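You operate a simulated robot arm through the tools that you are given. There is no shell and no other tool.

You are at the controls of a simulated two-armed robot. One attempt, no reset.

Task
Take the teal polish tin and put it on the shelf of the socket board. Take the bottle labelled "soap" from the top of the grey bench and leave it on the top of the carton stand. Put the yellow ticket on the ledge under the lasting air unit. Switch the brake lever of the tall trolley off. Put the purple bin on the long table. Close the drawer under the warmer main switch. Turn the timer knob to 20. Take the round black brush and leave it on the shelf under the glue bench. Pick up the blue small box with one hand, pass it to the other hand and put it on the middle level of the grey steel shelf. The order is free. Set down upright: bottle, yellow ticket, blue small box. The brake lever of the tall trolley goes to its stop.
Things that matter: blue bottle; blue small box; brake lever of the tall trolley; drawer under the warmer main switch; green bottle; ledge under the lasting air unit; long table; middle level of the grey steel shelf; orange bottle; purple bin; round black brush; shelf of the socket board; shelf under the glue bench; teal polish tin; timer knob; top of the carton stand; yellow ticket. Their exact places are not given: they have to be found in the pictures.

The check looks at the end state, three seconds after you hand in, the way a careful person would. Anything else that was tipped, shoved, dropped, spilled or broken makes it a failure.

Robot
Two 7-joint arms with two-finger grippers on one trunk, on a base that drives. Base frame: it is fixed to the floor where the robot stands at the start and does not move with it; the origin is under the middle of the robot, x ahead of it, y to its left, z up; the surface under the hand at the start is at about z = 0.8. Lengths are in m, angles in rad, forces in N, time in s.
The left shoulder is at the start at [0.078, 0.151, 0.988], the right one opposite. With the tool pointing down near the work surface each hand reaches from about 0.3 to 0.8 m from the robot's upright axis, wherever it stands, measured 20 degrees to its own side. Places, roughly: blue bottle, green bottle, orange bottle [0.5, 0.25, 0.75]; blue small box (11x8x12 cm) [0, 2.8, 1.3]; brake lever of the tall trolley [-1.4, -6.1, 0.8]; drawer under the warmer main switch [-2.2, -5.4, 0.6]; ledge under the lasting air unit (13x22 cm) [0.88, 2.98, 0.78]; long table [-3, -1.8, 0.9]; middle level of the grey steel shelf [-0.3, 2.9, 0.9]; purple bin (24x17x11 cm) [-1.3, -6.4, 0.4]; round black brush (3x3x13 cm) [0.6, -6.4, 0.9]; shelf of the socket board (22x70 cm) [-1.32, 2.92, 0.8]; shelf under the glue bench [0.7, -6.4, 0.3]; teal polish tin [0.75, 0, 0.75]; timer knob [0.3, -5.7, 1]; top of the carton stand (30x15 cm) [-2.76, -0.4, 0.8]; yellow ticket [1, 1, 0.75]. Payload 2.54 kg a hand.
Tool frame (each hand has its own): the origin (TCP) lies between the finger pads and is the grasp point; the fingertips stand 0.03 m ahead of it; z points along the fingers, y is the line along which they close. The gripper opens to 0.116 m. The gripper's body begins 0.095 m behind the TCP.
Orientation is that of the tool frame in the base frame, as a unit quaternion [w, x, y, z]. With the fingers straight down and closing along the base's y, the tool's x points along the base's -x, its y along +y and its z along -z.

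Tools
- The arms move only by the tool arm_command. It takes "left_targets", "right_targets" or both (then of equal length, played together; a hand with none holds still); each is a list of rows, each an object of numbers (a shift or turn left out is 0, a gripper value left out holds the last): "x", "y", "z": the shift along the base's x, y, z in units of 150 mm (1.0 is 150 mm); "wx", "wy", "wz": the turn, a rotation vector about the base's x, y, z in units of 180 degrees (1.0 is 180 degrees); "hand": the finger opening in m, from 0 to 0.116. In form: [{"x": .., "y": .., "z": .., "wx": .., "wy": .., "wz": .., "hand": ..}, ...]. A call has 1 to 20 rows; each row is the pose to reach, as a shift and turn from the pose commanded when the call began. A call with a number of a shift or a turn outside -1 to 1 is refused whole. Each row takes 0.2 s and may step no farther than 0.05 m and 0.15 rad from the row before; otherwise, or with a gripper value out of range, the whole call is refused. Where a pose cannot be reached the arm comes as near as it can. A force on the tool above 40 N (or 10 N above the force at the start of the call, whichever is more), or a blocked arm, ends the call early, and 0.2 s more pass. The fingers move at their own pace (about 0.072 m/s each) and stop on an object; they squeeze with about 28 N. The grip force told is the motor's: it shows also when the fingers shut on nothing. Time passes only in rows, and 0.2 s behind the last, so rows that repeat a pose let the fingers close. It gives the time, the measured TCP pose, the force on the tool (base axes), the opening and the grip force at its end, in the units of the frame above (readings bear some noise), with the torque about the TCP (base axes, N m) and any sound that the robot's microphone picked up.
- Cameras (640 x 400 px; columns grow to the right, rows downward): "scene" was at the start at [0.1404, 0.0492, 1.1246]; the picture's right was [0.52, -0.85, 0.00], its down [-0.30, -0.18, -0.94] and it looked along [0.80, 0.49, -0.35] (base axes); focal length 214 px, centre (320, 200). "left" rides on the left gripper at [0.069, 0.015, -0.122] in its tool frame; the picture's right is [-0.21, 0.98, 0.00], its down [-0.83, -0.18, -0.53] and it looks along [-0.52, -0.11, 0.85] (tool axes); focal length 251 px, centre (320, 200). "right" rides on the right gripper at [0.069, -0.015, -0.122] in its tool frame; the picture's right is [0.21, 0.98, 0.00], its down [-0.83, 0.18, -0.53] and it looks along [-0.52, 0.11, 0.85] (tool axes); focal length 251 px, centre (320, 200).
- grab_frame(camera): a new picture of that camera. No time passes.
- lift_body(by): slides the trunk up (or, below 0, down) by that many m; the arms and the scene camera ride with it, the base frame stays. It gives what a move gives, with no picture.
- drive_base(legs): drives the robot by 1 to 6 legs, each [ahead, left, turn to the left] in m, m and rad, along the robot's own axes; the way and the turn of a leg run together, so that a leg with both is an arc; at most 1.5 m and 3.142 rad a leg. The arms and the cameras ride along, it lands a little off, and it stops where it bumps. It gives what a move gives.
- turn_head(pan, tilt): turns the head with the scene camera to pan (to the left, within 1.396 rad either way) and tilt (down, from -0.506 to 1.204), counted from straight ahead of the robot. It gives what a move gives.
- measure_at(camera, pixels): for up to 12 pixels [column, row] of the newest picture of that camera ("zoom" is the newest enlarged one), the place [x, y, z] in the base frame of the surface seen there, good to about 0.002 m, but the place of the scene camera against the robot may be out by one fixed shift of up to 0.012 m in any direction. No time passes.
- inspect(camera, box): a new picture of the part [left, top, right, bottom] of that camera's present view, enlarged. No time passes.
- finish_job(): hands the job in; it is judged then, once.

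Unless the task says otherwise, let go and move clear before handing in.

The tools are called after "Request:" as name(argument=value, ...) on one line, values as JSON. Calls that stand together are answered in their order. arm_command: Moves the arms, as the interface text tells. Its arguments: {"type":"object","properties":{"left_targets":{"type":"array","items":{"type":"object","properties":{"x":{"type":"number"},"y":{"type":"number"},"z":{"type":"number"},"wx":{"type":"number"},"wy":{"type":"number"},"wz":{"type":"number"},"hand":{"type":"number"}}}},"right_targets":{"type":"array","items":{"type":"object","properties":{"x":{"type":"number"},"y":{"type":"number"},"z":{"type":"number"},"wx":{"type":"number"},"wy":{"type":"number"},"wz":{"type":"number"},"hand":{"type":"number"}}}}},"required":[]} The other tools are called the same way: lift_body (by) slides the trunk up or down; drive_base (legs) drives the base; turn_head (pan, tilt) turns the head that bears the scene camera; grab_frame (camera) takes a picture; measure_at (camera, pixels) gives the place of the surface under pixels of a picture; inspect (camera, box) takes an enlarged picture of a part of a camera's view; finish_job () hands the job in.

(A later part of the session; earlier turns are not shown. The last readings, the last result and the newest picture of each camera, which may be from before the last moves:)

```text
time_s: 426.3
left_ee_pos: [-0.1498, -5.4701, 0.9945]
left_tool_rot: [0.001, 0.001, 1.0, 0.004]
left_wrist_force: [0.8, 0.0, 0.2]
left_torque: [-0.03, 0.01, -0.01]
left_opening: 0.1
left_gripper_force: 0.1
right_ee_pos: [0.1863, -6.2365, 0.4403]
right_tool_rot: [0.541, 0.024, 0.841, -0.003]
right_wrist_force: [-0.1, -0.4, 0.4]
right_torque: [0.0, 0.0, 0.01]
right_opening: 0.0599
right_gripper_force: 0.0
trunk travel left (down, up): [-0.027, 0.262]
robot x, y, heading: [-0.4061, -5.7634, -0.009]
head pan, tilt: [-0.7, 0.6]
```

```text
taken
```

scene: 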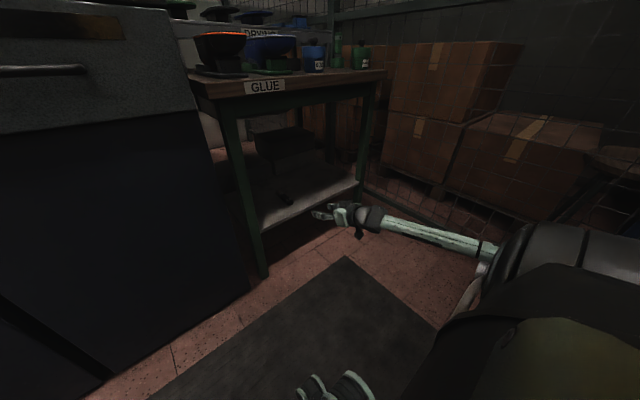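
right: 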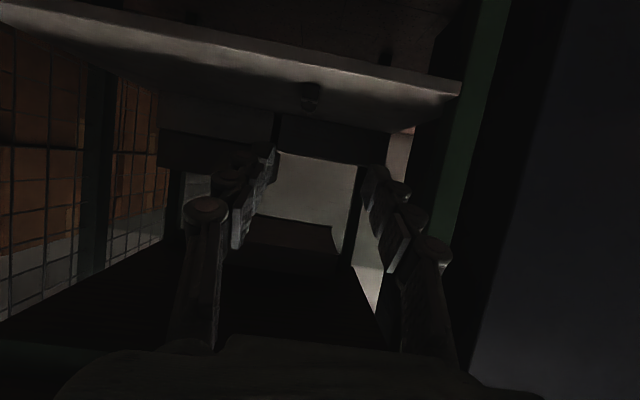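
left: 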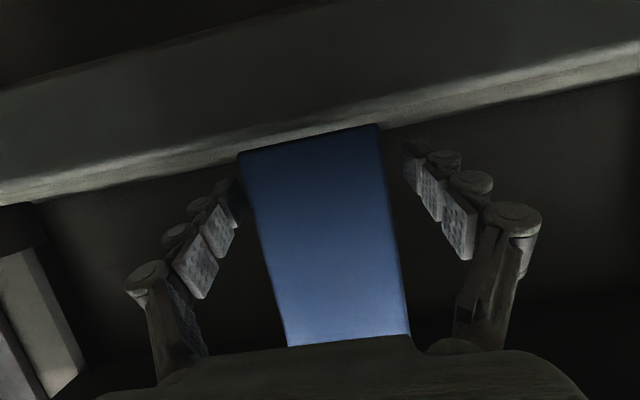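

The brush lies safely on the lower shelf at (285,197). Raising the trunk and bringing the right hand back to tool-down.

Request:
lift_body(by=0.2)

Request:
arm_command(right_targets=[{"x": -0.03, "y": 0.1, "z": 0.12}, {"x": -0.06, "y": 0.2, "z": 0.24, "wy": 0.045}, {"x": -0.1, "y": 0.3, "z": 0.36, "wy": 0.09}, {"x": -0.14, "y": 0.4, "z": 0.48, "wy": 0.135}, {"x": -0.18, "y": 0.5, "z": 0.6, "wy": 0.18}, {"x": -0.22, "y": 0.6, "z": 0.72, "wy": 0.225}, {"x": -0.26, "y": 0.7, "z": 0.84, "wy": 0.27}, {"x": -0.3, "y": 0.8, "z": 0.92, "wy": 0.315}, {"x": -0.34, "y": 0.9, "z": 1.0, "wy": 0.361}])

Request:
grab_frame(camera="scene")

```text
time_s: 428.5
left_ee_pos: [-0.1493, -5.4693, 1.1943]
left_tool_rot: [0.001, 0.0, 1.0, 0.004]
left_wrist_force: [0.5, 0.4, 0.0]
left_torque: [-0.01, 0.0, -0.01]
left_opening: 0.1
left_gripper_force: 0.1
right_ee_pos: [0.1858, -6.2379, 0.6404]
right_tool_rot: [0.542, 0.026, 0.84, -0.004]
right_wrist_force: [0.9, -0.2, 0.7]
right_torque: [0.02, 0.0, -0.01]
right_opening: 0.06
right_gripper_force: 0.1
trunk travel left (down, up): [-0.227, 0.062]
robot x, y, heading: [-0.4057, -5.7614, -0.011]
head pan, tilt: [-0.7, 0.6]
```

```text
time_s: 430.5
left_ee_pos: [-0.1491, -5.4692, 1.1942]
left_tool_rot: [0.002, 0.0, 1.0, 0.004]
left_wrist_force: [0.3, 0.4, 0.4]
left_torque: [-0.03, 0.01, 0.0]
left_opening: 0.1002
left_gripper_force: 0.1
right_ee_pos: [0.1338, -6.1029, 0.7925]
right_tool_rot: [0.004, 0.02, 1.0, -0.017]
right_wrist_force: [-0.3, -0.6, 0.3]
right_torque: [0.0, -0.01, 0.01]
right_opening: 0.06
right_gripper_force: 0.1
trunk travel left (down, up): [-0.227, 0.062]
robot x, y, heading: [-0.4079, -5.7672, -0.006]
head pan, tilt: [-0.7, 0.6]
```

```text
taken
```

scene: 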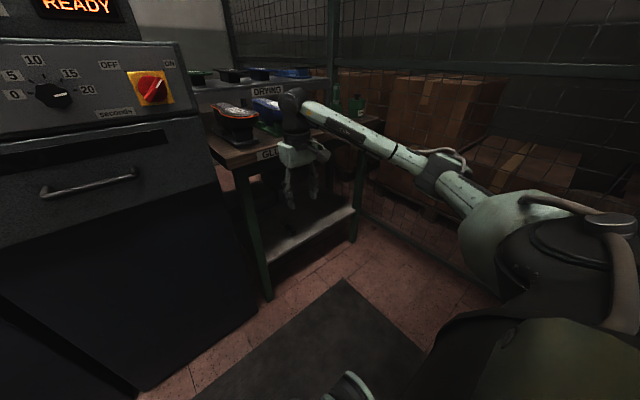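

Timer still reads 20 (mark toward "20"). Raising the right hand to a carry pose.

Request:
arm_command(right_targets=[{"x": -0.15, "y": 0.15, "z": 0.2}, {"x": -0.3, "y": 0.3, "z": 0.4}, {"x": -0.4, "y": 0.45, "z": 0.6}, {"x": -0.5, "y": 0.6, "z": 0.8}, {"x": -0.6, "y": 0.75, "z": 1.0}])

Request:
arm_command(right_targets=[{"y": 0.1, "z": 0.25}, {"y": 0.2, "z": 0.5}, {"y": 0.2, "z": 0.75}, {"y": 0.2, "z": 0.9}])

```text
time_s: 431.7
left_ee_pos: [-0.1497, -5.468, 1.1936]
left_tool_rot: [0.001, 0.001, 1.0, 0.004]
left_wrist_force: [0.2, -0.9, -0.5]
left_torque: [-0.03, 0.01, -0.01]
left_opening: 0.1
left_gripper_force: 0.0
right_ee_pos: [0.0452, -5.992, 0.941]
right_tool_rot: [0.005, 0.019, 1.0, -0.017]
right_wrist_force: [-0.1, -0.3, 0.7]
right_torque: [0.01, 0.0, -0.02]
right_opening: 0.06
right_gripper_force: 0.1
trunk travel left (down, up): [-0.227, 0.062]
robot x, y, heading: [-0.4085, -5.7624, -0.011]
head pan, tilt: [-0.7, 0.6]
```

```text
time_s: 432.7
left_ee_pos: [-0.1493, -5.4692, 1.1947]
left_tool_rot: [0.002, 0.001, 1.0, 0.004]
left_wrist_force: [-0.2, 0.4, 1.0]
left_torque: [0.0, -0.03, 0.01]
left_opening: 0.1002
left_gripper_force: 0.0
right_ee_pos: [0.0432, -5.9597, 1.0777]
right_tool_rot: [0.005, 0.019, 1.0, -0.016]
right_wrist_force: [0.6, -0.2, 0.2]
right_torque: [0.0, -0.01, 0.02]
right_opening: 0.06
right_gripper_force: 0.0
trunk travel left (down, up): [-0.227, 0.062]
robot x, y, heading: [-0.4054, -5.7595, -0.007]
head pan, tilt: [-0.7, 0.6]
```

Now the brake lever. Driving back into the aisle, turning to face -y, then shifting toward x≈-1.35 in front of the trolley.

Request:
drive_base(legs=[[-0.2, 0.5, 0], [0, 0, -1.565], [0, -0.7, 0]])

Request:
turn_head(pan=0.0, tilt=0.45)

Request:
grab_frame(camera="scene")

```text
time_s: 448.4
left_ee_pos: [-0.9874, -5.5322, 1.1944]
left_tool_rot: [0.003, 0.7, 0.714, 0.002]
left_wrist_force: [0.2, -0.3, 0.7]
left_torque: [0.0, 0.01, 0.01]
left_opening: 0.1002
left_gripper_force: 0.0
right_ee_pos: [-1.4719, -5.7363, 1.0777]
right_tool_rot: [-0.007, 0.712, 0.702, -0.016]
right_wrist_force: [-0.5, -0.1, 0.2]
right_torque: [-0.02, 0.01, 0.03]
right_opening: 0.0598
right_gripper_force: 0.0
trunk travel left (down, up): [-0.227, 0.062]
robot x, y, heading: [-1.2836, -5.2824, -1.556]
head pan, tilt: [-0.7, 0.6]
```

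```text
time_s: 449.5
left_ee_pos: [-0.9869, -5.5324, 1.1946]
left_tool_rot: [0.003, 0.7, 0.715, 0.002]
left_wrist_force: [0.2, -0.2, 0.0]
left_torque: [0.05, -0.03, -0.01]
left_opening: 0.1001
left_gripper_force: 0.1
right_ee_pos: [-1.4733, -5.7361, 1.0771]
right_tool_rot: [-0.007, 0.712, 0.702, -0.016]
right_wrist_force: [-0.6, 0.0, 1.3]
right_torque: [0.02, -0.02, -0.03]
right_opening: 0.06
right_gripper_force: 0.1
trunk travel left (down, up): [-0.227, 0.062]
robot x, y, heading: [-1.2865, -5.2824, -1.554]
head pan, tilt: [0.0, 0.45]
```

```text
taken
```

scene: 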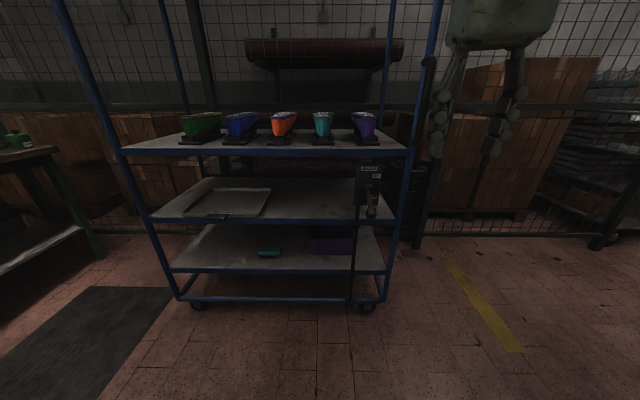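

The brake plate is at (368,185) at the trolley's right end. Zooming in.

Request:
inspect(camera="scene", box=[330, 145, 410, 245])

Request:
measure_at(camera="zoom", pixels=[[310, 100], [280, 185], [300, 200], [330, 250], [345, 280], [310, 120], [250, 130], [350, 130], [260, 300], [130, 385], [330, 310], [370, 50]])

```text
4.00 times, centred on (370, 195) of scene
```

zoom: 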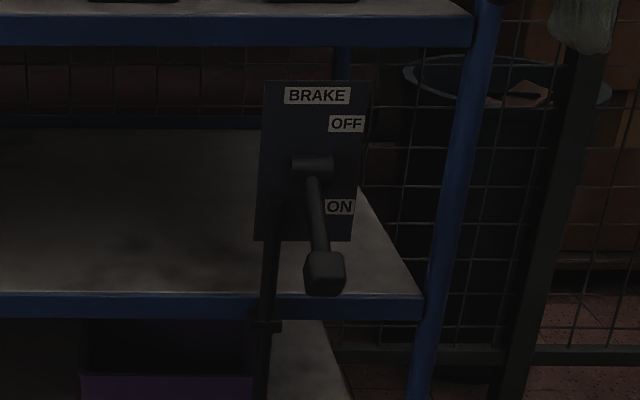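

```text
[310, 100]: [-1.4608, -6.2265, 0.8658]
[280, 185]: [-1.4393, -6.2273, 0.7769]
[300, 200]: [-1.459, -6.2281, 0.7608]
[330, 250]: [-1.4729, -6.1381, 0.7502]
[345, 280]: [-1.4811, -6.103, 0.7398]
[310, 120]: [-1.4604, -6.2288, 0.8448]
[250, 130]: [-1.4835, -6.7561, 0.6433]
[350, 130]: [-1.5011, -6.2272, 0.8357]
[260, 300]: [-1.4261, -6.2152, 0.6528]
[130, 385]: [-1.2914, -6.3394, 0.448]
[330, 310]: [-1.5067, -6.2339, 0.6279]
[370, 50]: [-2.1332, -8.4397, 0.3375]
```

Lever: pivot ≈(-1.463,-6.22,0.80), knob end ≈(-1.477,-6.105,0.742), now at ON (down); OFF is up. I'll point the right hand forward/down to take the knob.

Request:
drive_base(legs=[[0.1, -0.03, -0.015]])

Request:
arm_command(right_targets=[{"y": 0.0, "z": -0.12, "wx": -0.0451}, {"y": 0.0, "z": -0.24, "wx": -0.0903}, {"y": 0.0, "z": -0.36, "wx": -0.1354}, {"y": 0.0, "z": -0.48, "wx": -0.1806}, {"y": 0.0, "z": -0.6, "wx": -0.2257}, {"y": 0.0, "z": -0.72, "wx": -0.2708}, {"y": 0.0, "z": -0.84, "wx": -0.316}, {"y": 0.0, "z": -0.95, "wx": -0.361}])

Request:
grab_frame(camera="right")

```text
time_s: 450.7
left_ee_pos: [-1.0199, -5.6366, 1.1942]
left_tool_rot: [0.003, 0.705, 0.709, 0.002]
left_wrist_force: [1.4, -0.9, 0.6]
left_torque: [0.0, 0.02, 0.01]
left_opening: 0.0997
left_gripper_force: 0.3
right_ee_pos: [-1.5095, -5.8328, 1.0768]
right_tool_rot: [-0.008, 0.718, 0.696, -0.015]
right_wrist_force: [0.1, 1.1, -0.6]
right_torque: [0.07, -0.03, 0.02]
right_opening: 0.0599
right_gripper_force: 0.1
trunk travel left (down, up): [-0.227, 0.062]
robot x, y, heading: [-1.3139, -5.3825, -1.567]
head pan, tilt: [0.0, 0.45]
```

```text
time_s: 452.5
left_ee_pos: [-1.0207, -5.6362, 1.1934]
left_tool_rot: [0.003, 0.706, 0.708, 0.002]
left_wrist_force: [0.1, -0.4, 0.6]
left_torque: [0.02, 0.0, 0.0]
left_opening: 0.1001
left_gripper_force: 0.1
right_ee_pos: [-1.4887, -5.911, 0.959]
right_tool_rot: [0.379, 0.61, 0.579, -0.386]
right_wrist_force: [0.2, -0.1, -0.3]
right_torque: [0.03, -0.03, 0.03]
right_opening: 0.0599
right_gripper_force: 0.1
right hand out of reach, approached as far as the arm can: row 6, 7, 8
trunk travel left (down, up): [-0.227, 0.062]
robot x, y, heading: [-1.3133, -5.3786, -1.571]
head pan, tilt: [0.0, 0.45]
```

```text
taken
```

right: 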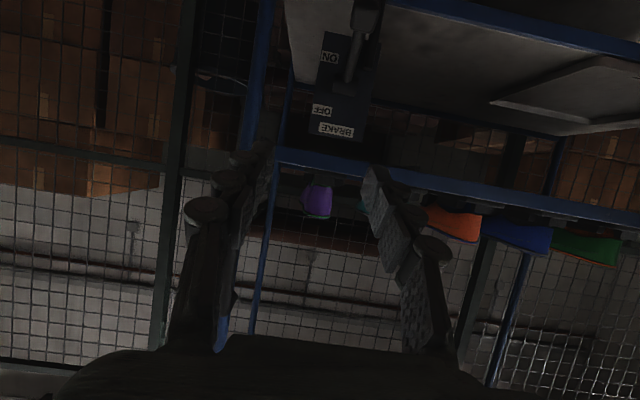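

Lowering the hand to the lever's height while staying in front of it.

Request:
arm_command(right_targets=[{"x": 0.02, "y": -0.03, "z": -0.25}, {"x": 0.04, "y": -0.06, "z": -0.5}, {"x": 0.06, "y": -0.1, "z": -0.75}, {"x": 0.08, "y": -0.13, "z": -1.0}])

Request:
grab_frame(camera="right")

```text
time_s: 453.7
left_ee_pos: [-1.0197, -5.6356, 1.1954]
left_tool_rot: [0.003, 0.705, 0.709, 0.002]
left_wrist_force: [0.6, -0.7, 0.4]
left_torque: [0.03, 0.02, 0.0]
left_opening: 0.1
left_gripper_force: 0.0
right_ee_pos: [-1.4301, -5.9271, 0.8282]
right_tool_rot: [0.423, 0.607, 0.576, -0.349]
right_wrist_force: [-0.1, 0.0, -0.6]
right_torque: [0.04, 0.02, -0.03]
right_opening: 0.0598
right_gripper_force: 0.1
right hand out of reach, approached as far as the arm can: row 1
trunk travel left (down, up): [-0.227, 0.062]
robot x, y, heading: [-1.3129, -5.3806, -1.577]
head pan, tilt: [0.0, 0.45]
stopped in row 4 (right hand): the arm was blocked; the commanded pose is now the measured one
```

```text
taken
```

right: 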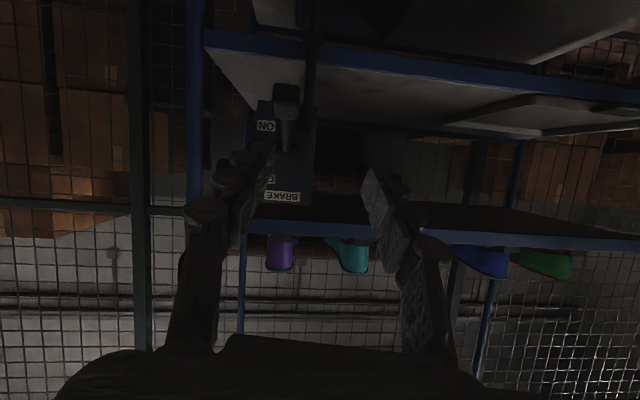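

The arm folded too tightly (wrist too near the body). I'll back the base 0.17 m so the arm can extend, then redo the pose.

Request:
drive_base(legs=[[-0.17, 0, 0]])

Request:
arm_command(right_targets=[{"x": -0.05, "y": -0.2, "z": 0.0}, {"x": -0.1, "y": -0.4, "z": 0.0}, {"x": -0.15, "y": -0.6, "z": 0.0}, {"x": -0.2, "y": -0.8, "z": 0.0}])

Request:
grab_frame(camera="right")

Request:
grab_frame(camera="scene")

```text
time_s: 455.1
left_ee_pos: [-1.0191, -5.4676, 1.1947]
left_tool_rot: [0.003, 0.705, 0.709, 0.002]
left_wrist_force: [0.2, 1.0, 0.0]
left_torque: [-0.04, -0.01, -0.01]
left_opening: 0.1002
left_gripper_force: 0.0
right_ee_pos: [-1.4295, -5.7591, 0.8285]
right_tool_rot: [0.424, 0.605, 0.576, -0.349]
right_wrist_force: [-0.3, -0.7, 0.1]
right_torque: [0.04, -0.01, 0.01]
right_opening: 0.06
right_gripper_force: 0.1
trunk travel left (down, up): [-0.227, 0.062]
robot x, y, heading: [-1.3125, -5.2127, -1.572]
head pan, tilt: [0.0, 0.45]
```

```text
time_s: 456.1
left_ee_pos: [-1.0184, -5.4683, 1.1941]
left_tool_rot: [0.004, 0.705, 0.709, 0.003]
left_wrist_force: [-0.1, 0.3, -0.2]
left_torque: [-0.01, 0.04, 0.03]
left_opening: 0.1002
left_gripper_force: 0.1
right_ee_pos: [-1.4621, -5.8816, 0.8277]
right_tool_rot: [0.42, 0.609, 0.574, -0.351]
right_wrist_force: [0.1, -0.5, 0.8]
right_torque: [0.02, 0.02, -0.02]
right_opening: 0.0595
right_gripper_force: 0.0
right hand out of reach, approached as far as the arm can: row 3
trunk travel left (down, up): [-0.227, 0.062]
robot x, y, heading: [-1.3155, -5.2115, -1.571]
head pan, tilt: [0.0, 0.45]
```

```text
taken
```

right: 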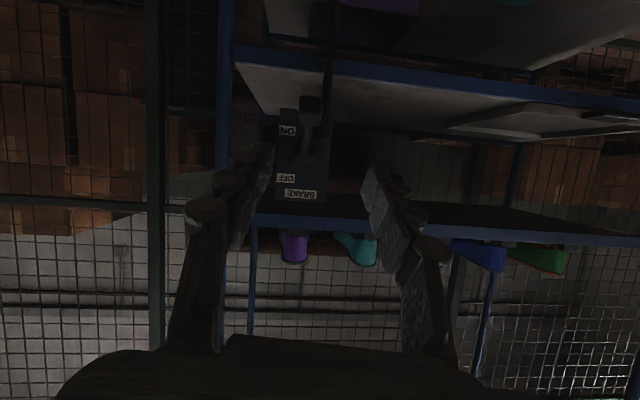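

```text
taken
```

scene: 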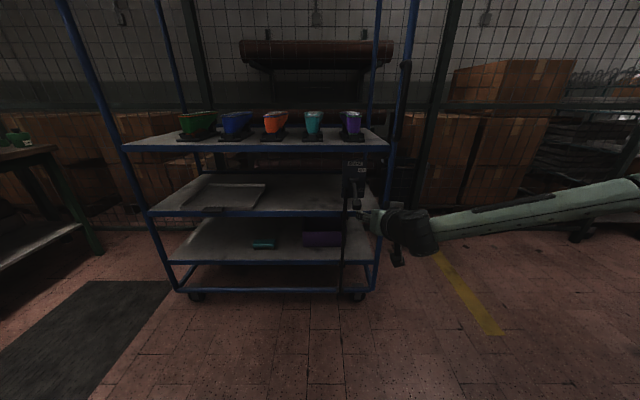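

Better posture. Measuring the lever with the right camera (knob near (312,103)).

Request:
inspect(camera="right", box=[250, 80, 370, 210])

Request:
measure_at(camera="right", pixels=[[311, 103], [304, 103], [319, 104], [311, 97], [309, 118], [306, 140], [303, 158], [290, 150], [318, 190], [286, 178], [275, 110]])

```text
3.08 times, centred on (310, 145) of right
```

zoom: 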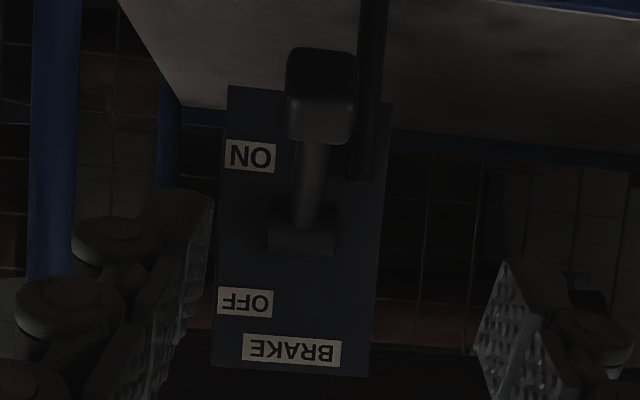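

```text
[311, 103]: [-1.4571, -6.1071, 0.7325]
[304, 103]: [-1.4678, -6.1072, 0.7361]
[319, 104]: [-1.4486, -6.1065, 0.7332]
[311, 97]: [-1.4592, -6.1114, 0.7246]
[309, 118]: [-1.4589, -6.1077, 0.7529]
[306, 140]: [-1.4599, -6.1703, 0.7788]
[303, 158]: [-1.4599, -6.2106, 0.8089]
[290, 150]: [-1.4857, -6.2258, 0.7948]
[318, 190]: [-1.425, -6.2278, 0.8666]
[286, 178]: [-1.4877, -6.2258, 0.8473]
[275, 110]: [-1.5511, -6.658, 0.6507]
```

Knob centre ≈(-1.459,-6.112,0.740), pivot ≈(-1.46,-6.225,0.806). Aligning the hand and moving to just before the knob.

Request:
arm_command(right_targets=[{"x": 0.005, "y": -0.25, "z": -0.08, "wx": 0.0033, "wy": 0.0173, "wz": -0.0017}, {"x": 0.01, "y": -0.5, "z": -0.16, "wx": 0.0066, "wy": 0.0347, "wz": -0.0034}, {"x": 0.015, "y": -0.75, "z": -0.24, "wx": 0.0066, "wy": 0.0347, "wz": -0.0034}, {"x": 0.02, "y": -1.0, "z": -0.33, "wx": 0.0066, "wy": 0.0347, "wz": -0.0034}, {"x": 0.02, "y": -1.0, "z": -0.33, "wx": 0.0066, "wy": 0.0347, "wz": -0.0034}])

Request:
grab_frame(camera="right")

```text
time_s: 457.3
left_ee_pos: [-1.0206, -5.4675, 1.1949]
left_tool_rot: [0.003, 0.706, 0.708, 0.002]
left_wrist_force: [0.8, -0.3, -0.1]
left_torque: [-0.01, -0.04, 0.04]
left_opening: 0.1001
left_gripper_force: 0.1
right_ee_pos: [-1.4577, -6.0307, 0.7789]
right_tool_rot: [0.382, 0.594, 0.598, -0.378]
right_wrist_force: [-0.2, -0.2, 0.2]
right_torque: [-0.01, 0.0, 0.01]
right_opening: 0.0602
right_gripper_force: 0.1
trunk travel left (down, up): [-0.227, 0.062]
robot x, y, heading: [-1.3122, -5.2111, -1.571]
head pan, tilt: [0.0, 0.45]
```

```text
taken
```

right: 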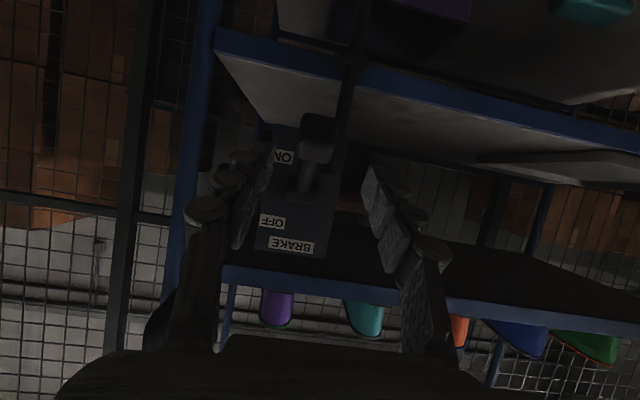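

Advancing along the tool axis onto the knob.

Request:
arm_command(right_targets=[{"x": -0.003, "y": -0.18, "z": -0.08}, {"x": -0.006, "y": -0.36, "z": -0.16}, {"x": -0.009, "y": -0.54, "z": -0.24}, {"x": -0.009, "y": -0.54, "z": -0.24}])

Request:
grab_frame(camera="right")

```text
time_s: 458.3
left_ee_pos: [-1.0196, -5.4675, 1.195]
left_tool_rot: [0.002, 0.705, 0.709, 0.002]
left_wrist_force: [0.9, 0.7, -0.4]
left_torque: [-0.01, -0.02, 0.02]
left_opening: 0.1001
left_gripper_force: 0.1
right_ee_pos: [-1.4561, -6.1105, 0.7442]
right_tool_rot: [0.382, 0.594, 0.598, -0.378]
right_wrist_force: [0.5, -0.1, 0.6]
right_torque: [-0.02, 0.01, 0.01]
right_opening: 0.0599
right_gripper_force: 0.0
trunk travel left (down, up): [-0.227, 0.062]
robot x, y, heading: [-1.3144, -5.2103, -1.571]
head pan, tilt: [0.0, 0.45]
```

```text
taken
```

right: 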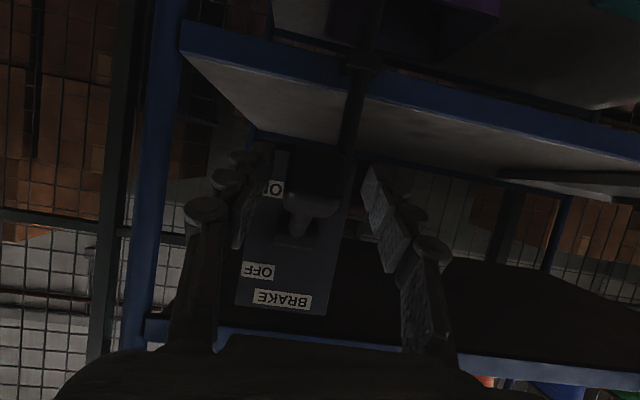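

The knob is between the fingers at (315,175). Closing on it.

Request:
arm_command(right_targets=[{"hand": 0.0}, {"hand": 0.0}, {"hand": 0.0}, {"hand": 0.0}])

```text
time_s: 459.3
left_ee_pos: [-1.0206, -5.4683, 1.1945]
left_tool_rot: [0.003, 0.706, 0.709, 0.002]
left_wrist_force: [-0.9, 0.6, -0.1]
left_torque: [0.02, -0.01, 0.01]
left_opening: 0.0999
left_gripper_force: 0.1
right_ee_pos: [-1.4601, -6.1101, 0.744]
right_tool_rot: [0.382, 0.595, 0.598, -0.379]
right_wrist_force: [-9.1, 0.8, 0.6]
right_torque: [0.06, 0.19, -0.35]
right_opening: 0.033
right_gripper_force: 45.0
trunk travel left (down, up): [-0.227, 0.062]
robot x, y, heading: [-1.3113, -5.2143, -1.573]
head pan, tilt: [0.0, 0.45]
```

Gripped (0.033 m). Now swing it up along its arc about the pivot, turning the hand with it (56° total).

Request:
arm_command(right_targets=[{"x": -0.01, "y": 0.037, "z": 0.077, "wx": 0.0313}, {"x": -0.013, "y": 0.067, "z": 0.159, "wx": 0.0626}, {"x": -0.013, "y": 0.087, "z": 0.241, "wx": 0.0939}, {"x": -0.013, "y": 0.1, "z": 0.325, "wx": 0.1252}, {"x": -0.013, "y": 0.105, "z": 0.411, "wx": 0.1565}, {"x": -0.013, "y": 0.101, "z": 0.497, "wx": 0.1878}, {"x": -0.013, "y": 0.089, "z": 0.581, "wx": 0.2191}, {"x": -0.013, "y": 0.068, "z": 0.664, "wx": 0.2504}, {"x": -0.013, "y": 0.039, "z": 0.745, "wx": 0.2817}, {"x": -0.013, "y": 0.003, "z": 0.823, "wx": 0.313}])

Request:
grab_frame(camera="right")

Request:
inspect(camera="scene", box=[310, 120, 430, 240])

```text
time_s: 461.2
left_ee_pos: [-1.0189, -5.4695, 1.1933]
left_tool_rot: [0.002, 0.705, 0.71, 0.002]
left_wrist_force: [0.1, 0.8, -0.4]
left_torque: [-0.02, 0.0, 0.0]
left_opening: 0.1
left_gripper_force: 0.0
right_ee_pos: [-1.4597, -6.0682, 0.8216]
right_tool_rot: [0.15, 0.69, 0.694, -0.137]
right_wrist_force: [1.1, -12.5, -7.1]
right_torque: [0.39, -0.21, 0.07]
right_opening: 0.032
right_gripper_force: 44.3
right hand out of reach, approached as far as the arm can: row 7, 8, 9
trunk travel left (down, up): [-0.227, 0.062]
robot x, y, heading: [-1.3129, -5.2113, -1.569]
head pan, tilt: [0.0, 0.45]
stopped in row 9 (right hand): the force on the tool passed its limit at 98 N (the readings are from after the stop); the commanded pose is now the measured one
```

```text
taken
```

right: 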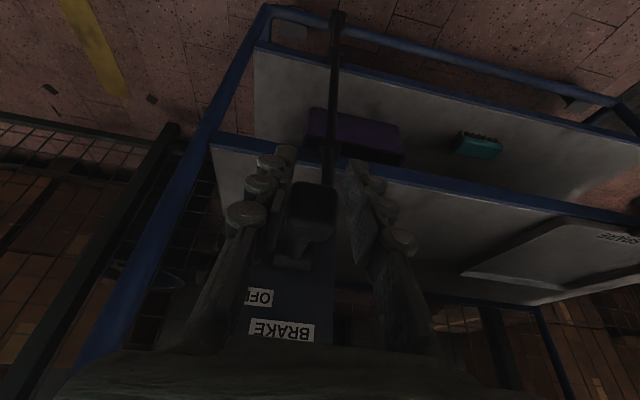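

```text
3.33 times, centred on (370, 180) of scene
```

zoom: 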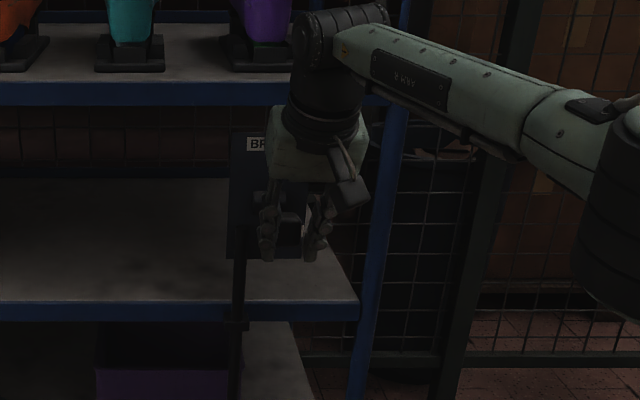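

Force limit tripped because the arm ran out of reach and pulled outward. Opening the gripper to relieve, then inspecting the lever and the trolley's position.

Request:
arm_command(right_targets=[{"hand": 0.06}, {"hand": 0.06}, {"hand": 0.06}])

Request:
grab_frame(camera="right")

Request:
measure_at(camera="right", pixels=[[312, 205], [300, 190], [325, 190], [310, 235], [300, 262], [320, 300], [255, 330], [230, 130], [330, 180], [312, 222]])

```text
time_s: 462.0
left_ee_pos: [-1.019, -5.4678, 1.1944]
left_tool_rot: [0.003, 0.705, 0.709, 0.002]
left_wrist_force: [-0.8, -0.4, 1.0]
left_torque: [-0.02, 0.03, 0.0]
left_opening: 0.0997
left_gripper_force: 0.1
right_ee_pos: [-1.4593, -6.0661, 0.825]
right_tool_rot: [0.152, 0.69, 0.694, -0.139]
right_wrist_force: [-0.4, 0.2, 0.2]
right_torque: [0.01, -0.01, -0.01]
right_opening: 0.06
right_gripper_force: 0.0
trunk travel left (down, up): [-0.227, 0.062]
robot x, y, heading: [-1.3128, -5.2127, -1.57]
head pan, tilt: [0.0, 0.45]
```

```text
taken
```

right: 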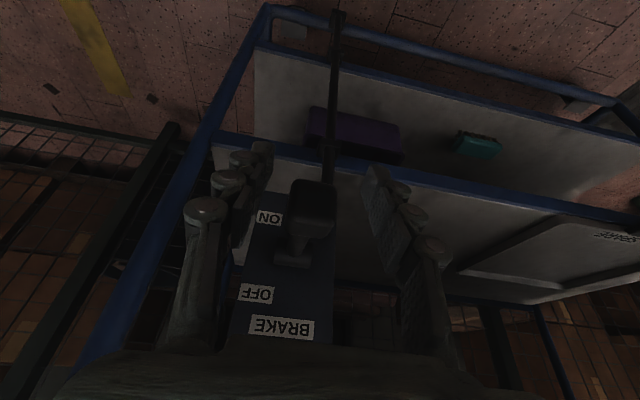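

```text
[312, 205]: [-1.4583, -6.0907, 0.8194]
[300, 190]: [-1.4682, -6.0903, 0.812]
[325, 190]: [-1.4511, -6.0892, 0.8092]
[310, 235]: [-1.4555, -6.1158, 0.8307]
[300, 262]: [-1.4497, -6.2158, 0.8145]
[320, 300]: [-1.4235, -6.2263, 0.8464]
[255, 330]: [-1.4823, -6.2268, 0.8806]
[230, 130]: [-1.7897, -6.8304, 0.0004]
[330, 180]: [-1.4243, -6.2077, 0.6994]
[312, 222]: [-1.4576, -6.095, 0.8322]
```

The trolley hasn't moved (plate still y≈-6.227); the lever is now about horizontal. I'll lift the hand clear, drive 0.17 m closer, and finish the swing.

Request:
arm_command(right_targets=[{"y": 0.12, "z": 0.25}, {"y": 0.25, "z": 0.5}, {"y": 0.4, "z": 0.75}, {"y": 0.6, "z": 0.95}])

Request:
drive_base(legs=[[0.15, 0, 0]])

Request:
grab_frame(camera="right")

Request:
inspect(camera="scene", box=[310, 120, 430, 240])

```text
time_s: 463.0
left_ee_pos: [-1.0182, -5.4676, 1.194]
left_tool_rot: [0.003, 0.704, 0.71, 0.003]
left_wrist_force: [0.0, -0.7, -0.2]
left_torque: [-0.01, -0.01, 0.0]
left_opening: 0.1001
left_gripper_force: 0.0
right_ee_pos: [-1.4612, -5.9763, 0.9661]
right_tool_rot: [0.151, 0.69, 0.694, -0.138]
right_wrist_force: [0.9, -0.9, 0.0]
right_torque: [0.02, -0.02, 0.0]
right_opening: 0.06
right_gripper_force: 0.1
trunk travel left (down, up): [-0.227, 0.062]
robot x, y, heading: [-1.3129, -5.2155, -1.569]
head pan, tilt: [0.0, 0.45]
```

```text
time_s: 464.4
left_ee_pos: [-1.0186, -5.6172, 1.1941]
left_tool_rot: [0.003, 0.703, 0.711, 0.002]
left_wrist_force: [0.6, -0.2, 0.1]
left_torque: [0.03, 0.01, 0.02]
left_opening: 0.1001
left_gripper_force: 0.1
right_ee_pos: [-1.4593, -6.1271, 0.9648]
right_tool_rot: [0.15, 0.689, 0.695, -0.137]
right_wrist_force: [-0.2, 0.4, -0.7]
right_torque: [0.02, 0.0, 0.02]
right_opening: 0.0603
right_gripper_force: 0.0
trunk travel left (down, up): [-0.227, 0.062]
robot x, y, heading: [-1.3126, -5.3667, -1.571]
head pan, tilt: [0.0, 0.45]
```

```text
taken
```

right: 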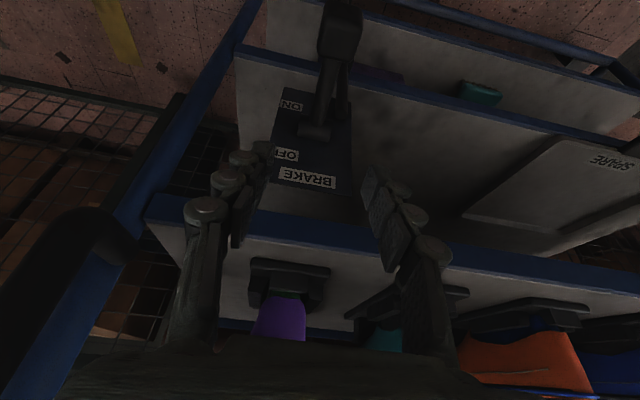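

```text
3.33 times, centred on (370, 180) of scene
```

zoom: 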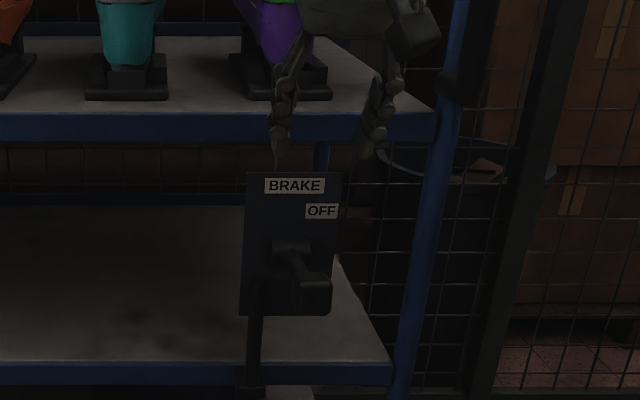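

Lever is mid-way. Measuring its knob again from the right camera at (340,30).

Request:
measure_at(camera="right", pixels=[[340, 30], [325, 30], [355, 30], [340, 50], [328, 90], [318, 125], [310, 185], [340, 12], [345, 45]])

```text
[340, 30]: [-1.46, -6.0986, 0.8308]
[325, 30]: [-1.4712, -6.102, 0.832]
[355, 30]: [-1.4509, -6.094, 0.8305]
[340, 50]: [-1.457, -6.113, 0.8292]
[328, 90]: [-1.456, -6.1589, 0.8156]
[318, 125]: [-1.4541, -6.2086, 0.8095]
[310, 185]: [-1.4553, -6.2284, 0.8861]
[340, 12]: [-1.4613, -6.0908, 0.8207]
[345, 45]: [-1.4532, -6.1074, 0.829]
```

Knob centre now ≈(-1.459,-6.102,0.818). Re-pitching the hand to 45° and approaching it from above-front.

Request:
arm_command(right_targets=[{"y": 0.15, "z": -0.05, "wx": -0.03}, {"y": 0.3, "z": -0.2, "wx": -0.06}, {"y": 0.45, "z": -0.35, "wx": -0.09}, {"y": 0.59, "z": -0.54, "wx": -0.1167}, {"y": 0.59, "z": -0.54, "wx": -0.1167}])

Request:
grab_frame(camera="right")

```text
time_s: 465.6
left_ee_pos: [-1.0175, -5.6158, 1.195]
left_tool_rot: [0.003, 0.704, 0.71, 0.003]
left_wrist_force: [-0.2, -0.6, 0.7]
left_torque: [-0.05, 0.0, -0.04]
left_opening: 0.0998
left_gripper_force: 0.0
right_ee_pos: [-1.462, -6.0368, 0.8847]
right_tool_rot: [0.274, 0.65, 0.659, -0.262]
right_wrist_force: [-0.1, 0.1, 0.5]
right_torque: [-0.03, -0.03, -0.02]
right_opening: 0.0599
right_gripper_force: 0.1
trunk travel left (down, up): [-0.227, 0.062]
robot x, y, heading: [-1.3145, -5.3643, -1.567]
head pan, tilt: [0.0, 0.45]
```

```text
taken
```

right: 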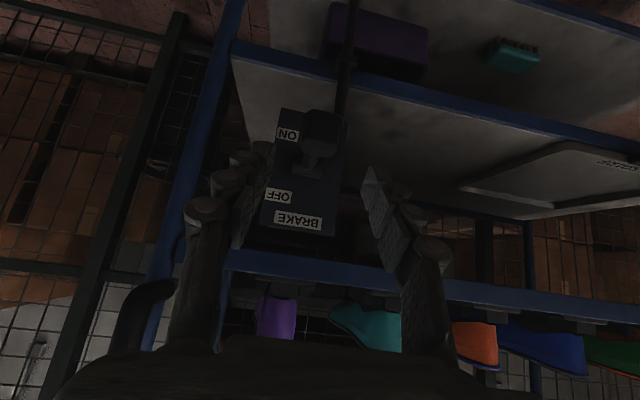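

Advancing onto the knob (at (320,130)) and closing.

Request:
arm_command(right_targets=[{"x": 0.015, "y": -0.14, "z": -0.14}, {"x": 0.015, "y": -0.28, "z": -0.28}, {"x": 0.015, "y": -0.41, "z": -0.41}, {"x": 0.015, "y": -0.41, "z": -0.41}, {"x": 0.015, "y": -0.41, "z": -0.41, "hand": 0.0}, {"x": 0.015, "y": -0.41, "z": -0.41, "hand": 0.0}, {"x": 0.015, "y": -0.41, "z": -0.41, "hand": 0.0}])

Request:
grab_frame(camera="right")

```text
time_s: 467.1
left_ee_pos: [-1.0172, -5.6185, 1.1953]
left_tool_rot: [0.003, 0.705, 0.71, 0.001]
left_wrist_force: [0.3, 0.0, -0.7]
left_torque: [0.01, -0.02, 0.01]
left_opening: 0.1002
left_gripper_force: 0.0
right_ee_pos: [-1.4595, -6.1004, 0.8223]
right_tool_rot: [0.275, 0.65, 0.658, -0.263]
right_wrist_force: [3.0, -2.2, -1.2]
right_torque: [-0.08, 0.05, -0.61]
right_opening: 0.0336
right_gripper_force: 45.0
trunk travel left (down, up): [-0.227, 0.062]
robot x, y, heading: [-1.3138, -5.3639, -1.567]
head pan, tilt: [0.0, 0.45]
```

```text
taken
```

right: 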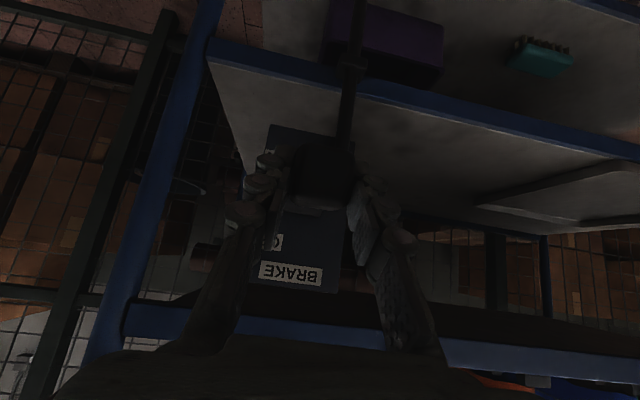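

Gripped again at φ≈11°. Continuing the arc upward in small steps to about 33°.

Request:
arm_command(right_targets=[{"y": -0.017, "z": 0.077, "wx": 0.0306}, {"y": -0.044, "z": 0.153, "wx": 0.0611}, {"y": -0.077, "z": 0.225, "wx": 0.0917}, {"y": -0.118, "z": 0.293, "wx": 0.1222}, {"y": -0.118, "z": 0.293, "wx": 0.1222}])

Request:
grab_frame(camera="right")

```text
time_s: 468.4
left_ee_pos: [-1.0178, -5.618, 1.1944]
left_tool_rot: [0.003, 0.704, 0.71, 0.003]
left_wrist_force: [0.1, -0.1, -0.3]
left_torque: [0.03, 0.0, 0.01]
left_opening: 0.1
left_gripper_force: 0.1
right_ee_pos: [-1.4591, -6.1186, 0.8674]
right_tool_rot: [0.143, 0.691, 0.696, -0.131]
right_wrist_force: [-0.9, -6.4, -1.6]
right_torque: [0.14, 0.44, -0.68]
right_opening: 0.0332
right_gripper_force: 44.9
trunk travel left (down, up): [-0.227, 0.062]
robot x, y, heading: [-1.3128, -5.3611, -1.572]
head pan, tilt: [0.0, 0.45]
```

```text
taken
```

right: 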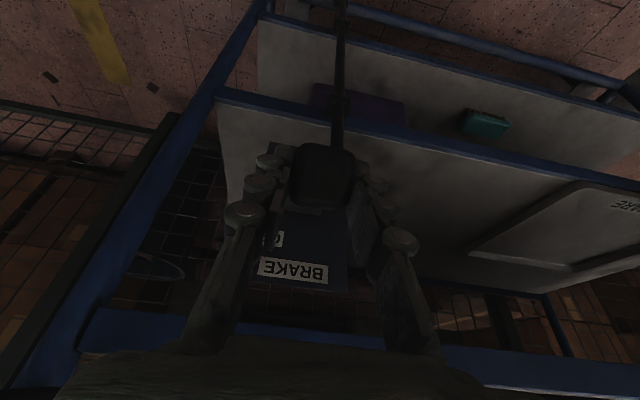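

Still little resistance at ≈33°. Continuing further up until the stop is felt.

Request:
arm_command(right_targets=[{"y": -0.022, "z": 0.03, "wx": 0.0145}, {"y": -0.045, "z": 0.059, "wx": 0.0289}, {"y": -0.071, "z": 0.088, "wx": 0.0445}, {"y": -0.098, "z": 0.118, "wx": 0.0594}, {"y": -0.098, "z": 0.118, "wx": 0.0594}])

Request:
grab_frame(camera="right")

```text
time_s: 469.6
left_ee_pos: [-1.0196, -5.6179, 1.194]
left_tool_rot: [0.003, 0.704, 0.71, 0.002]
left_wrist_force: [-0.2, 0.2, -0.1]
left_torque: [0.0, 0.0, 0.0]
left_opening: 0.0999
left_gripper_force: 0.0
right_ee_pos: [-1.4598, -6.1319, 0.8801]
right_tool_rot: [0.075, 0.7, 0.707, -0.062]
right_wrist_force: [-3.2, 17.8, -28.3]
right_torque: [0.05, 0.52, -0.38]
right_opening: 0.0332
right_gripper_force: 45.0
trunk travel left (down, up): [-0.227, 0.062]
robot x, y, heading: [-1.3129, -5.3637, -1.566]
head pan, tilt: [0.0, 0.45]
```

```text
taken
```

right: 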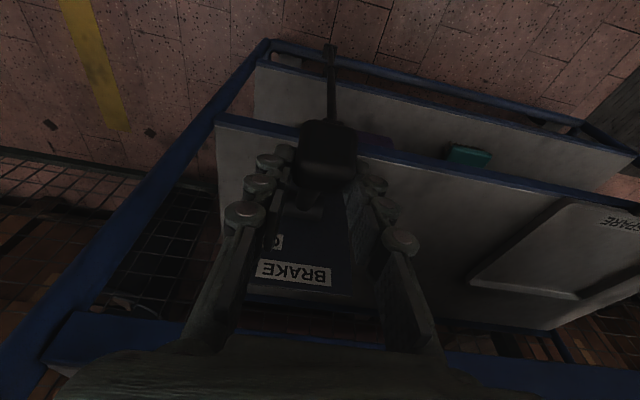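

A 33 N resistance now opposes the motion: the lever is at its stop (φ≈41°). Releasing gently.

Request:
arm_command(right_targets=[{"y": 0.01, "z": -0.01, "hand": 0.06}, {"y": 0.01, "z": -0.01, "hand": 0.06}, {"y": 0.01, "z": -0.01, "hand": 0.06}])

Request:
grab_frame(camera="right")

Request:
measure_at(camera="right", pixels=[[325, 150], [325, 175], [312, 200], [300, 275], [330, 290], [230, 140], [270, 70], [340, 140], [325, 128]])

```text
time_s: 470.4
left_ee_pos: [-1.0185, -5.6179, 1.1946]
left_tool_rot: [0.003, 0.705, 0.709, 0.002]
left_wrist_force: [0.5, -0.2, 0.3]
left_torque: [0.01, 0.0, -0.02]
left_opening: 0.1003
left_gripper_force: 0.1
right_ee_pos: [-1.4593, -6.1301, 0.883]
right_tool_rot: [0.08, 0.701, 0.706, -0.066]
right_wrist_force: [-0.8, -0.4, 0.0]
right_torque: [0.02, -0.03, 0.01]
right_opening: 0.0599
right_gripper_force: 0.1
trunk travel left (down, up): [-0.227, 0.062]
robot x, y, heading: [-1.3147, -5.3605, -1.567]
head pan, tilt: [0.0, 0.45]
```

```text
taken
```

right: 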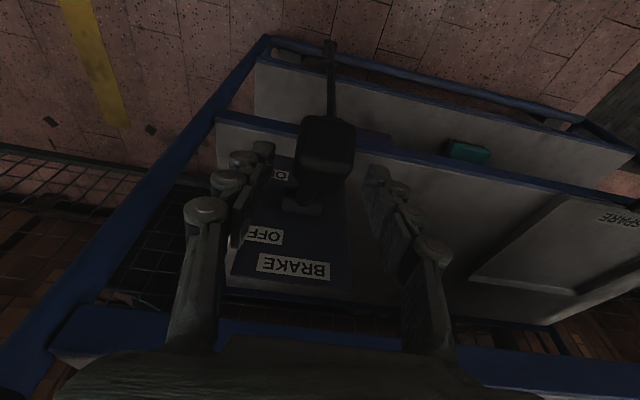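

```text
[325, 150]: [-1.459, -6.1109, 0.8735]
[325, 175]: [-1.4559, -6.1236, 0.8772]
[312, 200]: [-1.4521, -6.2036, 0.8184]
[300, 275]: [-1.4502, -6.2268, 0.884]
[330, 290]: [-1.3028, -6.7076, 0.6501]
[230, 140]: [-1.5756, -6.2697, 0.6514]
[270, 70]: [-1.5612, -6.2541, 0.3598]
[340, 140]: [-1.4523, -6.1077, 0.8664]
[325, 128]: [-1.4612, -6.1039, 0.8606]
```

The lever stays up at OFF (knob ≈(-6.118,0.863), +32°), and the plate hasn't moved. Withdrawing the hand upward along its axis.

Request:
arm_command(right_targets=[{"y": 0.03, "z": 0.2}, {"y": 0.06, "z": 0.4}, {"y": 0.12, "z": 0.65}, {"y": 0.3, "z": 0.85}, {"y": 0.55, "z": 0.95}])

Request:
drive_base(legs=[[-0.15, 0, 0]])

Request:
grab_frame(camera="scene")

Request:
inspect(camera="scene", box=[310, 120, 430, 240])

```text
time_s: 471.6
left_ee_pos: [-1.0187, -5.6167, 1.1948]
left_tool_rot: [0.003, 0.704, 0.71, 0.002]
left_wrist_force: [0.7, 0.2, 0.0]
left_torque: [0.0, -0.04, 0.02]
left_opening: 0.1004
left_gripper_force: 0.1
right_ee_pos: [-1.4564, -6.0492, 1.026]
right_tool_rot: [0.081, 0.701, 0.705, -0.067]
right_wrist_force: [-0.5, 0.5, -0.9]
right_torque: [-0.01, 0.01, 0.0]
right_opening: 0.06
right_gripper_force: 0.1
trunk travel left (down, up): [-0.227, 0.062]
robot x, y, heading: [-1.3132, -5.3622, -1.569]
head pan, tilt: [0.0, 0.45]
```

```text
time_s: 472.9
left_ee_pos: [-1.0195, -5.467, 1.1948]
left_tool_rot: [0.003, 0.704, 0.71, 0.002]
left_wrist_force: [-0.7, 0.7, 0.3]
left_torque: [-0.03, -0.02, 0.01]
left_opening: 0.1
left_gripper_force: 0.0
right_ee_pos: [-1.4552, -5.9006, 1.0272]
right_tool_rot: [0.08, 0.701, 0.705, -0.067]
right_wrist_force: [0.4, -0.5, 1.0]
right_torque: [0.01, 0.01, -0.01]
right_opening: 0.0601
right_gripper_force: 0.0
trunk travel left (down, up): [-0.227, 0.062]
robot x, y, heading: [-1.3153, -5.2166, -1.567]
head pan, tilt: [0.0, 0.45]
```

```text
taken
```

scene: 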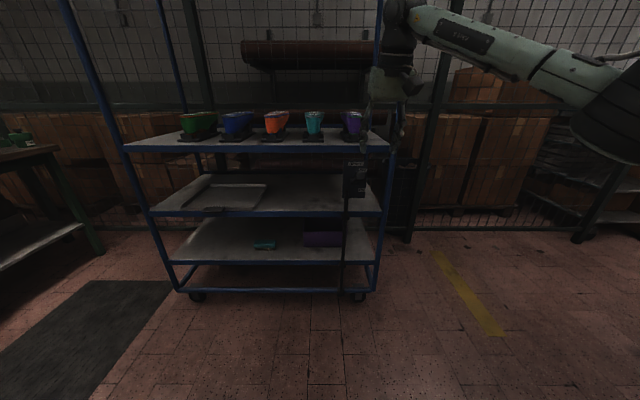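

```text
3.33 times, centred on (370, 180) of scene
```

zoom: 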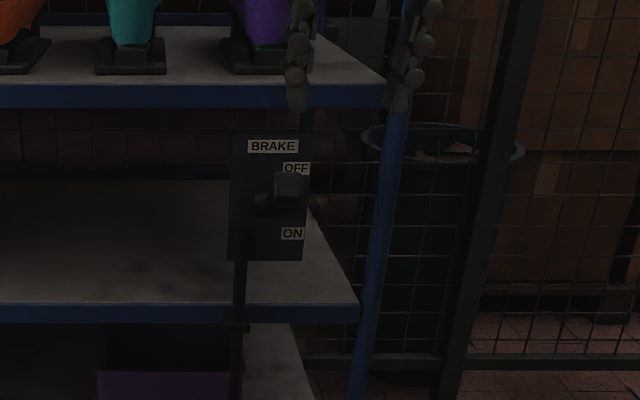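

Lever is at OFF. Next the warmer drawer: looking to the right.

Request:
turn_head(pan=-1.2, tilt=0.4)

Request:
grab_frame(camera="scene")

```text
time_s: 474.3
left_ee_pos: [-1.0181, -5.4689, 1.1945]
left_tool_rot: [0.003, 0.704, 0.711, 0.001]
left_wrist_force: [-0.5, 0.2, -0.2]
left_torque: [0.03, 0.04, 0.0]
left_opening: 0.1002
left_gripper_force: 0.0
right_ee_pos: [-1.4543, -5.9021, 1.0247]
right_tool_rot: [0.08, 0.701, 0.706, -0.067]
right_wrist_force: [-0.1, 0.0, 0.4]
right_torque: [-0.03, 0.03, 0.01]
right_opening: 0.0599
right_gripper_force: 0.0
trunk travel left (down, up): [-0.227, 0.062]
robot x, y, heading: [-1.3166, -5.2139, -1.57]
head pan, tilt: [-1.201, 0.4]
```

```text
taken
```

scene: 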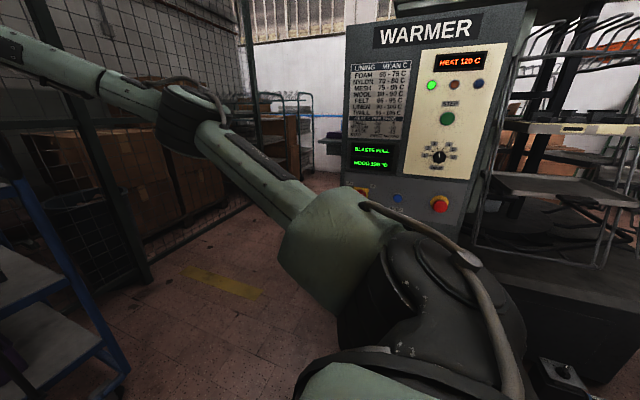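

The warmer's panel faces the aisle. I'll tuck the right hand, move left (+x) for room, and turn to face it.

Request:
arm_command(right_targets=[{"y": 0.25, "z": 0.1}, {"y": 0.5, "z": 0.2}, {"y": 0.75, "z": 0.3}, {"y": 1.0, "z": 0.4}])

Request:
drive_base(legs=[[-0.1, 0.35, 0], [0, 0, -1.571]])

Request:
turn_head(pan=0.0, tilt=0.4)

Request:
grab_frame(camera="scene")

```text
time_s: 475.3
left_ee_pos: [-1.0186, -5.4673, 1.1948]
left_tool_rot: [0.003, 0.704, 0.71, 0.001]
left_wrist_force: [-1.0, -0.4, 0.5]
left_torque: [0.0, 0.02, 0.02]
left_opening: 0.1002
left_gripper_force: 0.0
right_ee_pos: [-1.4569, -5.7513, 1.0884]
right_tool_rot: [0.08, 0.7, 0.706, -0.066]
right_wrist_force: [-0.6, 0.2, -0.7]
right_torque: [0.02, 0.03, -0.03]
right_opening: 0.0597
right_gripper_force: 0.1
trunk travel left (down, up): [-0.227, 0.062]
robot x, y, heading: [-1.3087, -5.2125, -1.57]
head pan, tilt: [-1.201, 0.4]
```

```text
time_s: 483.2
left_ee_pos: [-1.2043, -5.4127, 1.1947]
left_tool_rot: [0.004, 1.0, 0.013, -0.001]
left_wrist_force: [-0.3, 0.2, 0.7]
left_torque: [-0.01, -0.02, 0.0]
left_opening: 0.1001
left_gripper_force: 0.1
right_ee_pos: [-1.4958, -4.9781, 1.0879]
right_tool_rot: [0.011, 0.995, 0.013, -0.103]
right_wrist_force: [0.4, -0.3, 0.3]
right_torque: [-0.01, 0.0, 0.01]
right_opening: 0.06
right_gripper_force: 0.0
trunk travel left (down, up): [-0.227, 0.062]
robot x, y, heading: [-0.9568, -5.1118, -3.123]
head pan, tilt: [-1.201, 0.4]
```

```text
time_s: 484.6
left_ee_pos: [-1.2043, -5.411, 1.1948]
left_tool_rot: [0.003, 1.0, 0.013, -0.001]
left_wrist_force: [-0.2, -0.3, -0.5]
left_torque: [0.0, 0.02, 0.04]
left_opening: 0.1001
left_gripper_force: 0.0
right_ee_pos: [-1.4956, -4.9785, 1.0884]
right_tool_rot: [0.011, 0.995, 0.013, -0.103]
right_wrist_force: [0.0, 0.1, -0.3]
right_torque: [-0.02, 0.02, 0.01]
right_opening: 0.06
right_gripper_force: 0.0
trunk travel left (down, up): [-0.227, 0.062]
robot x, y, heading: [-0.9525, -5.1137, -3.123]
head pan, tilt: [0.0, 0.4]
```

```text
taken
```

scene: 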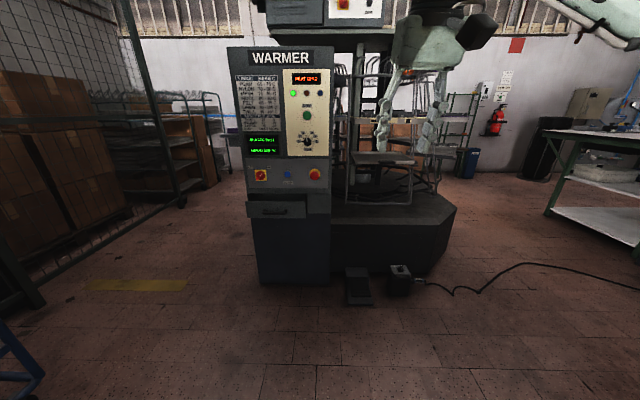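

The drawer at (277,208), under the red/yellow main switch, protrudes. Zooming and measuring.

Request:
inspect(camera="scene", box=[220, 150, 350, 290])

Request:
measure_at(camera="scene", pixels=[[278, 208], [250, 210], [304, 209], [278, 202], [278, 216], [318, 205], [260, 175], [290, 190], [320, 250], [262, 250], [360, 275], [400, 280]])

```text
2.86 times, centred on (285, 220) of scene
```

zoom: 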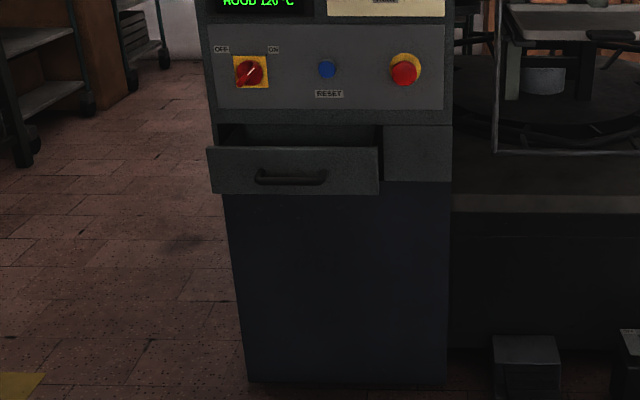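

```text
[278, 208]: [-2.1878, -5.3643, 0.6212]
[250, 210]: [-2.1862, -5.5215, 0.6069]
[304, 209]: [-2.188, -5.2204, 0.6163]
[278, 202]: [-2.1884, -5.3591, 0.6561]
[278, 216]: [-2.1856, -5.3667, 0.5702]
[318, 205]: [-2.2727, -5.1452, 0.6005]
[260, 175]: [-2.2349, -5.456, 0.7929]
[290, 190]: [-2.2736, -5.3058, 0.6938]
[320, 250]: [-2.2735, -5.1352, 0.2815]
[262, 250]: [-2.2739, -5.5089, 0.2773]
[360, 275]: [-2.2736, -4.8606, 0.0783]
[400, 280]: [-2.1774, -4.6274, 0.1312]
```

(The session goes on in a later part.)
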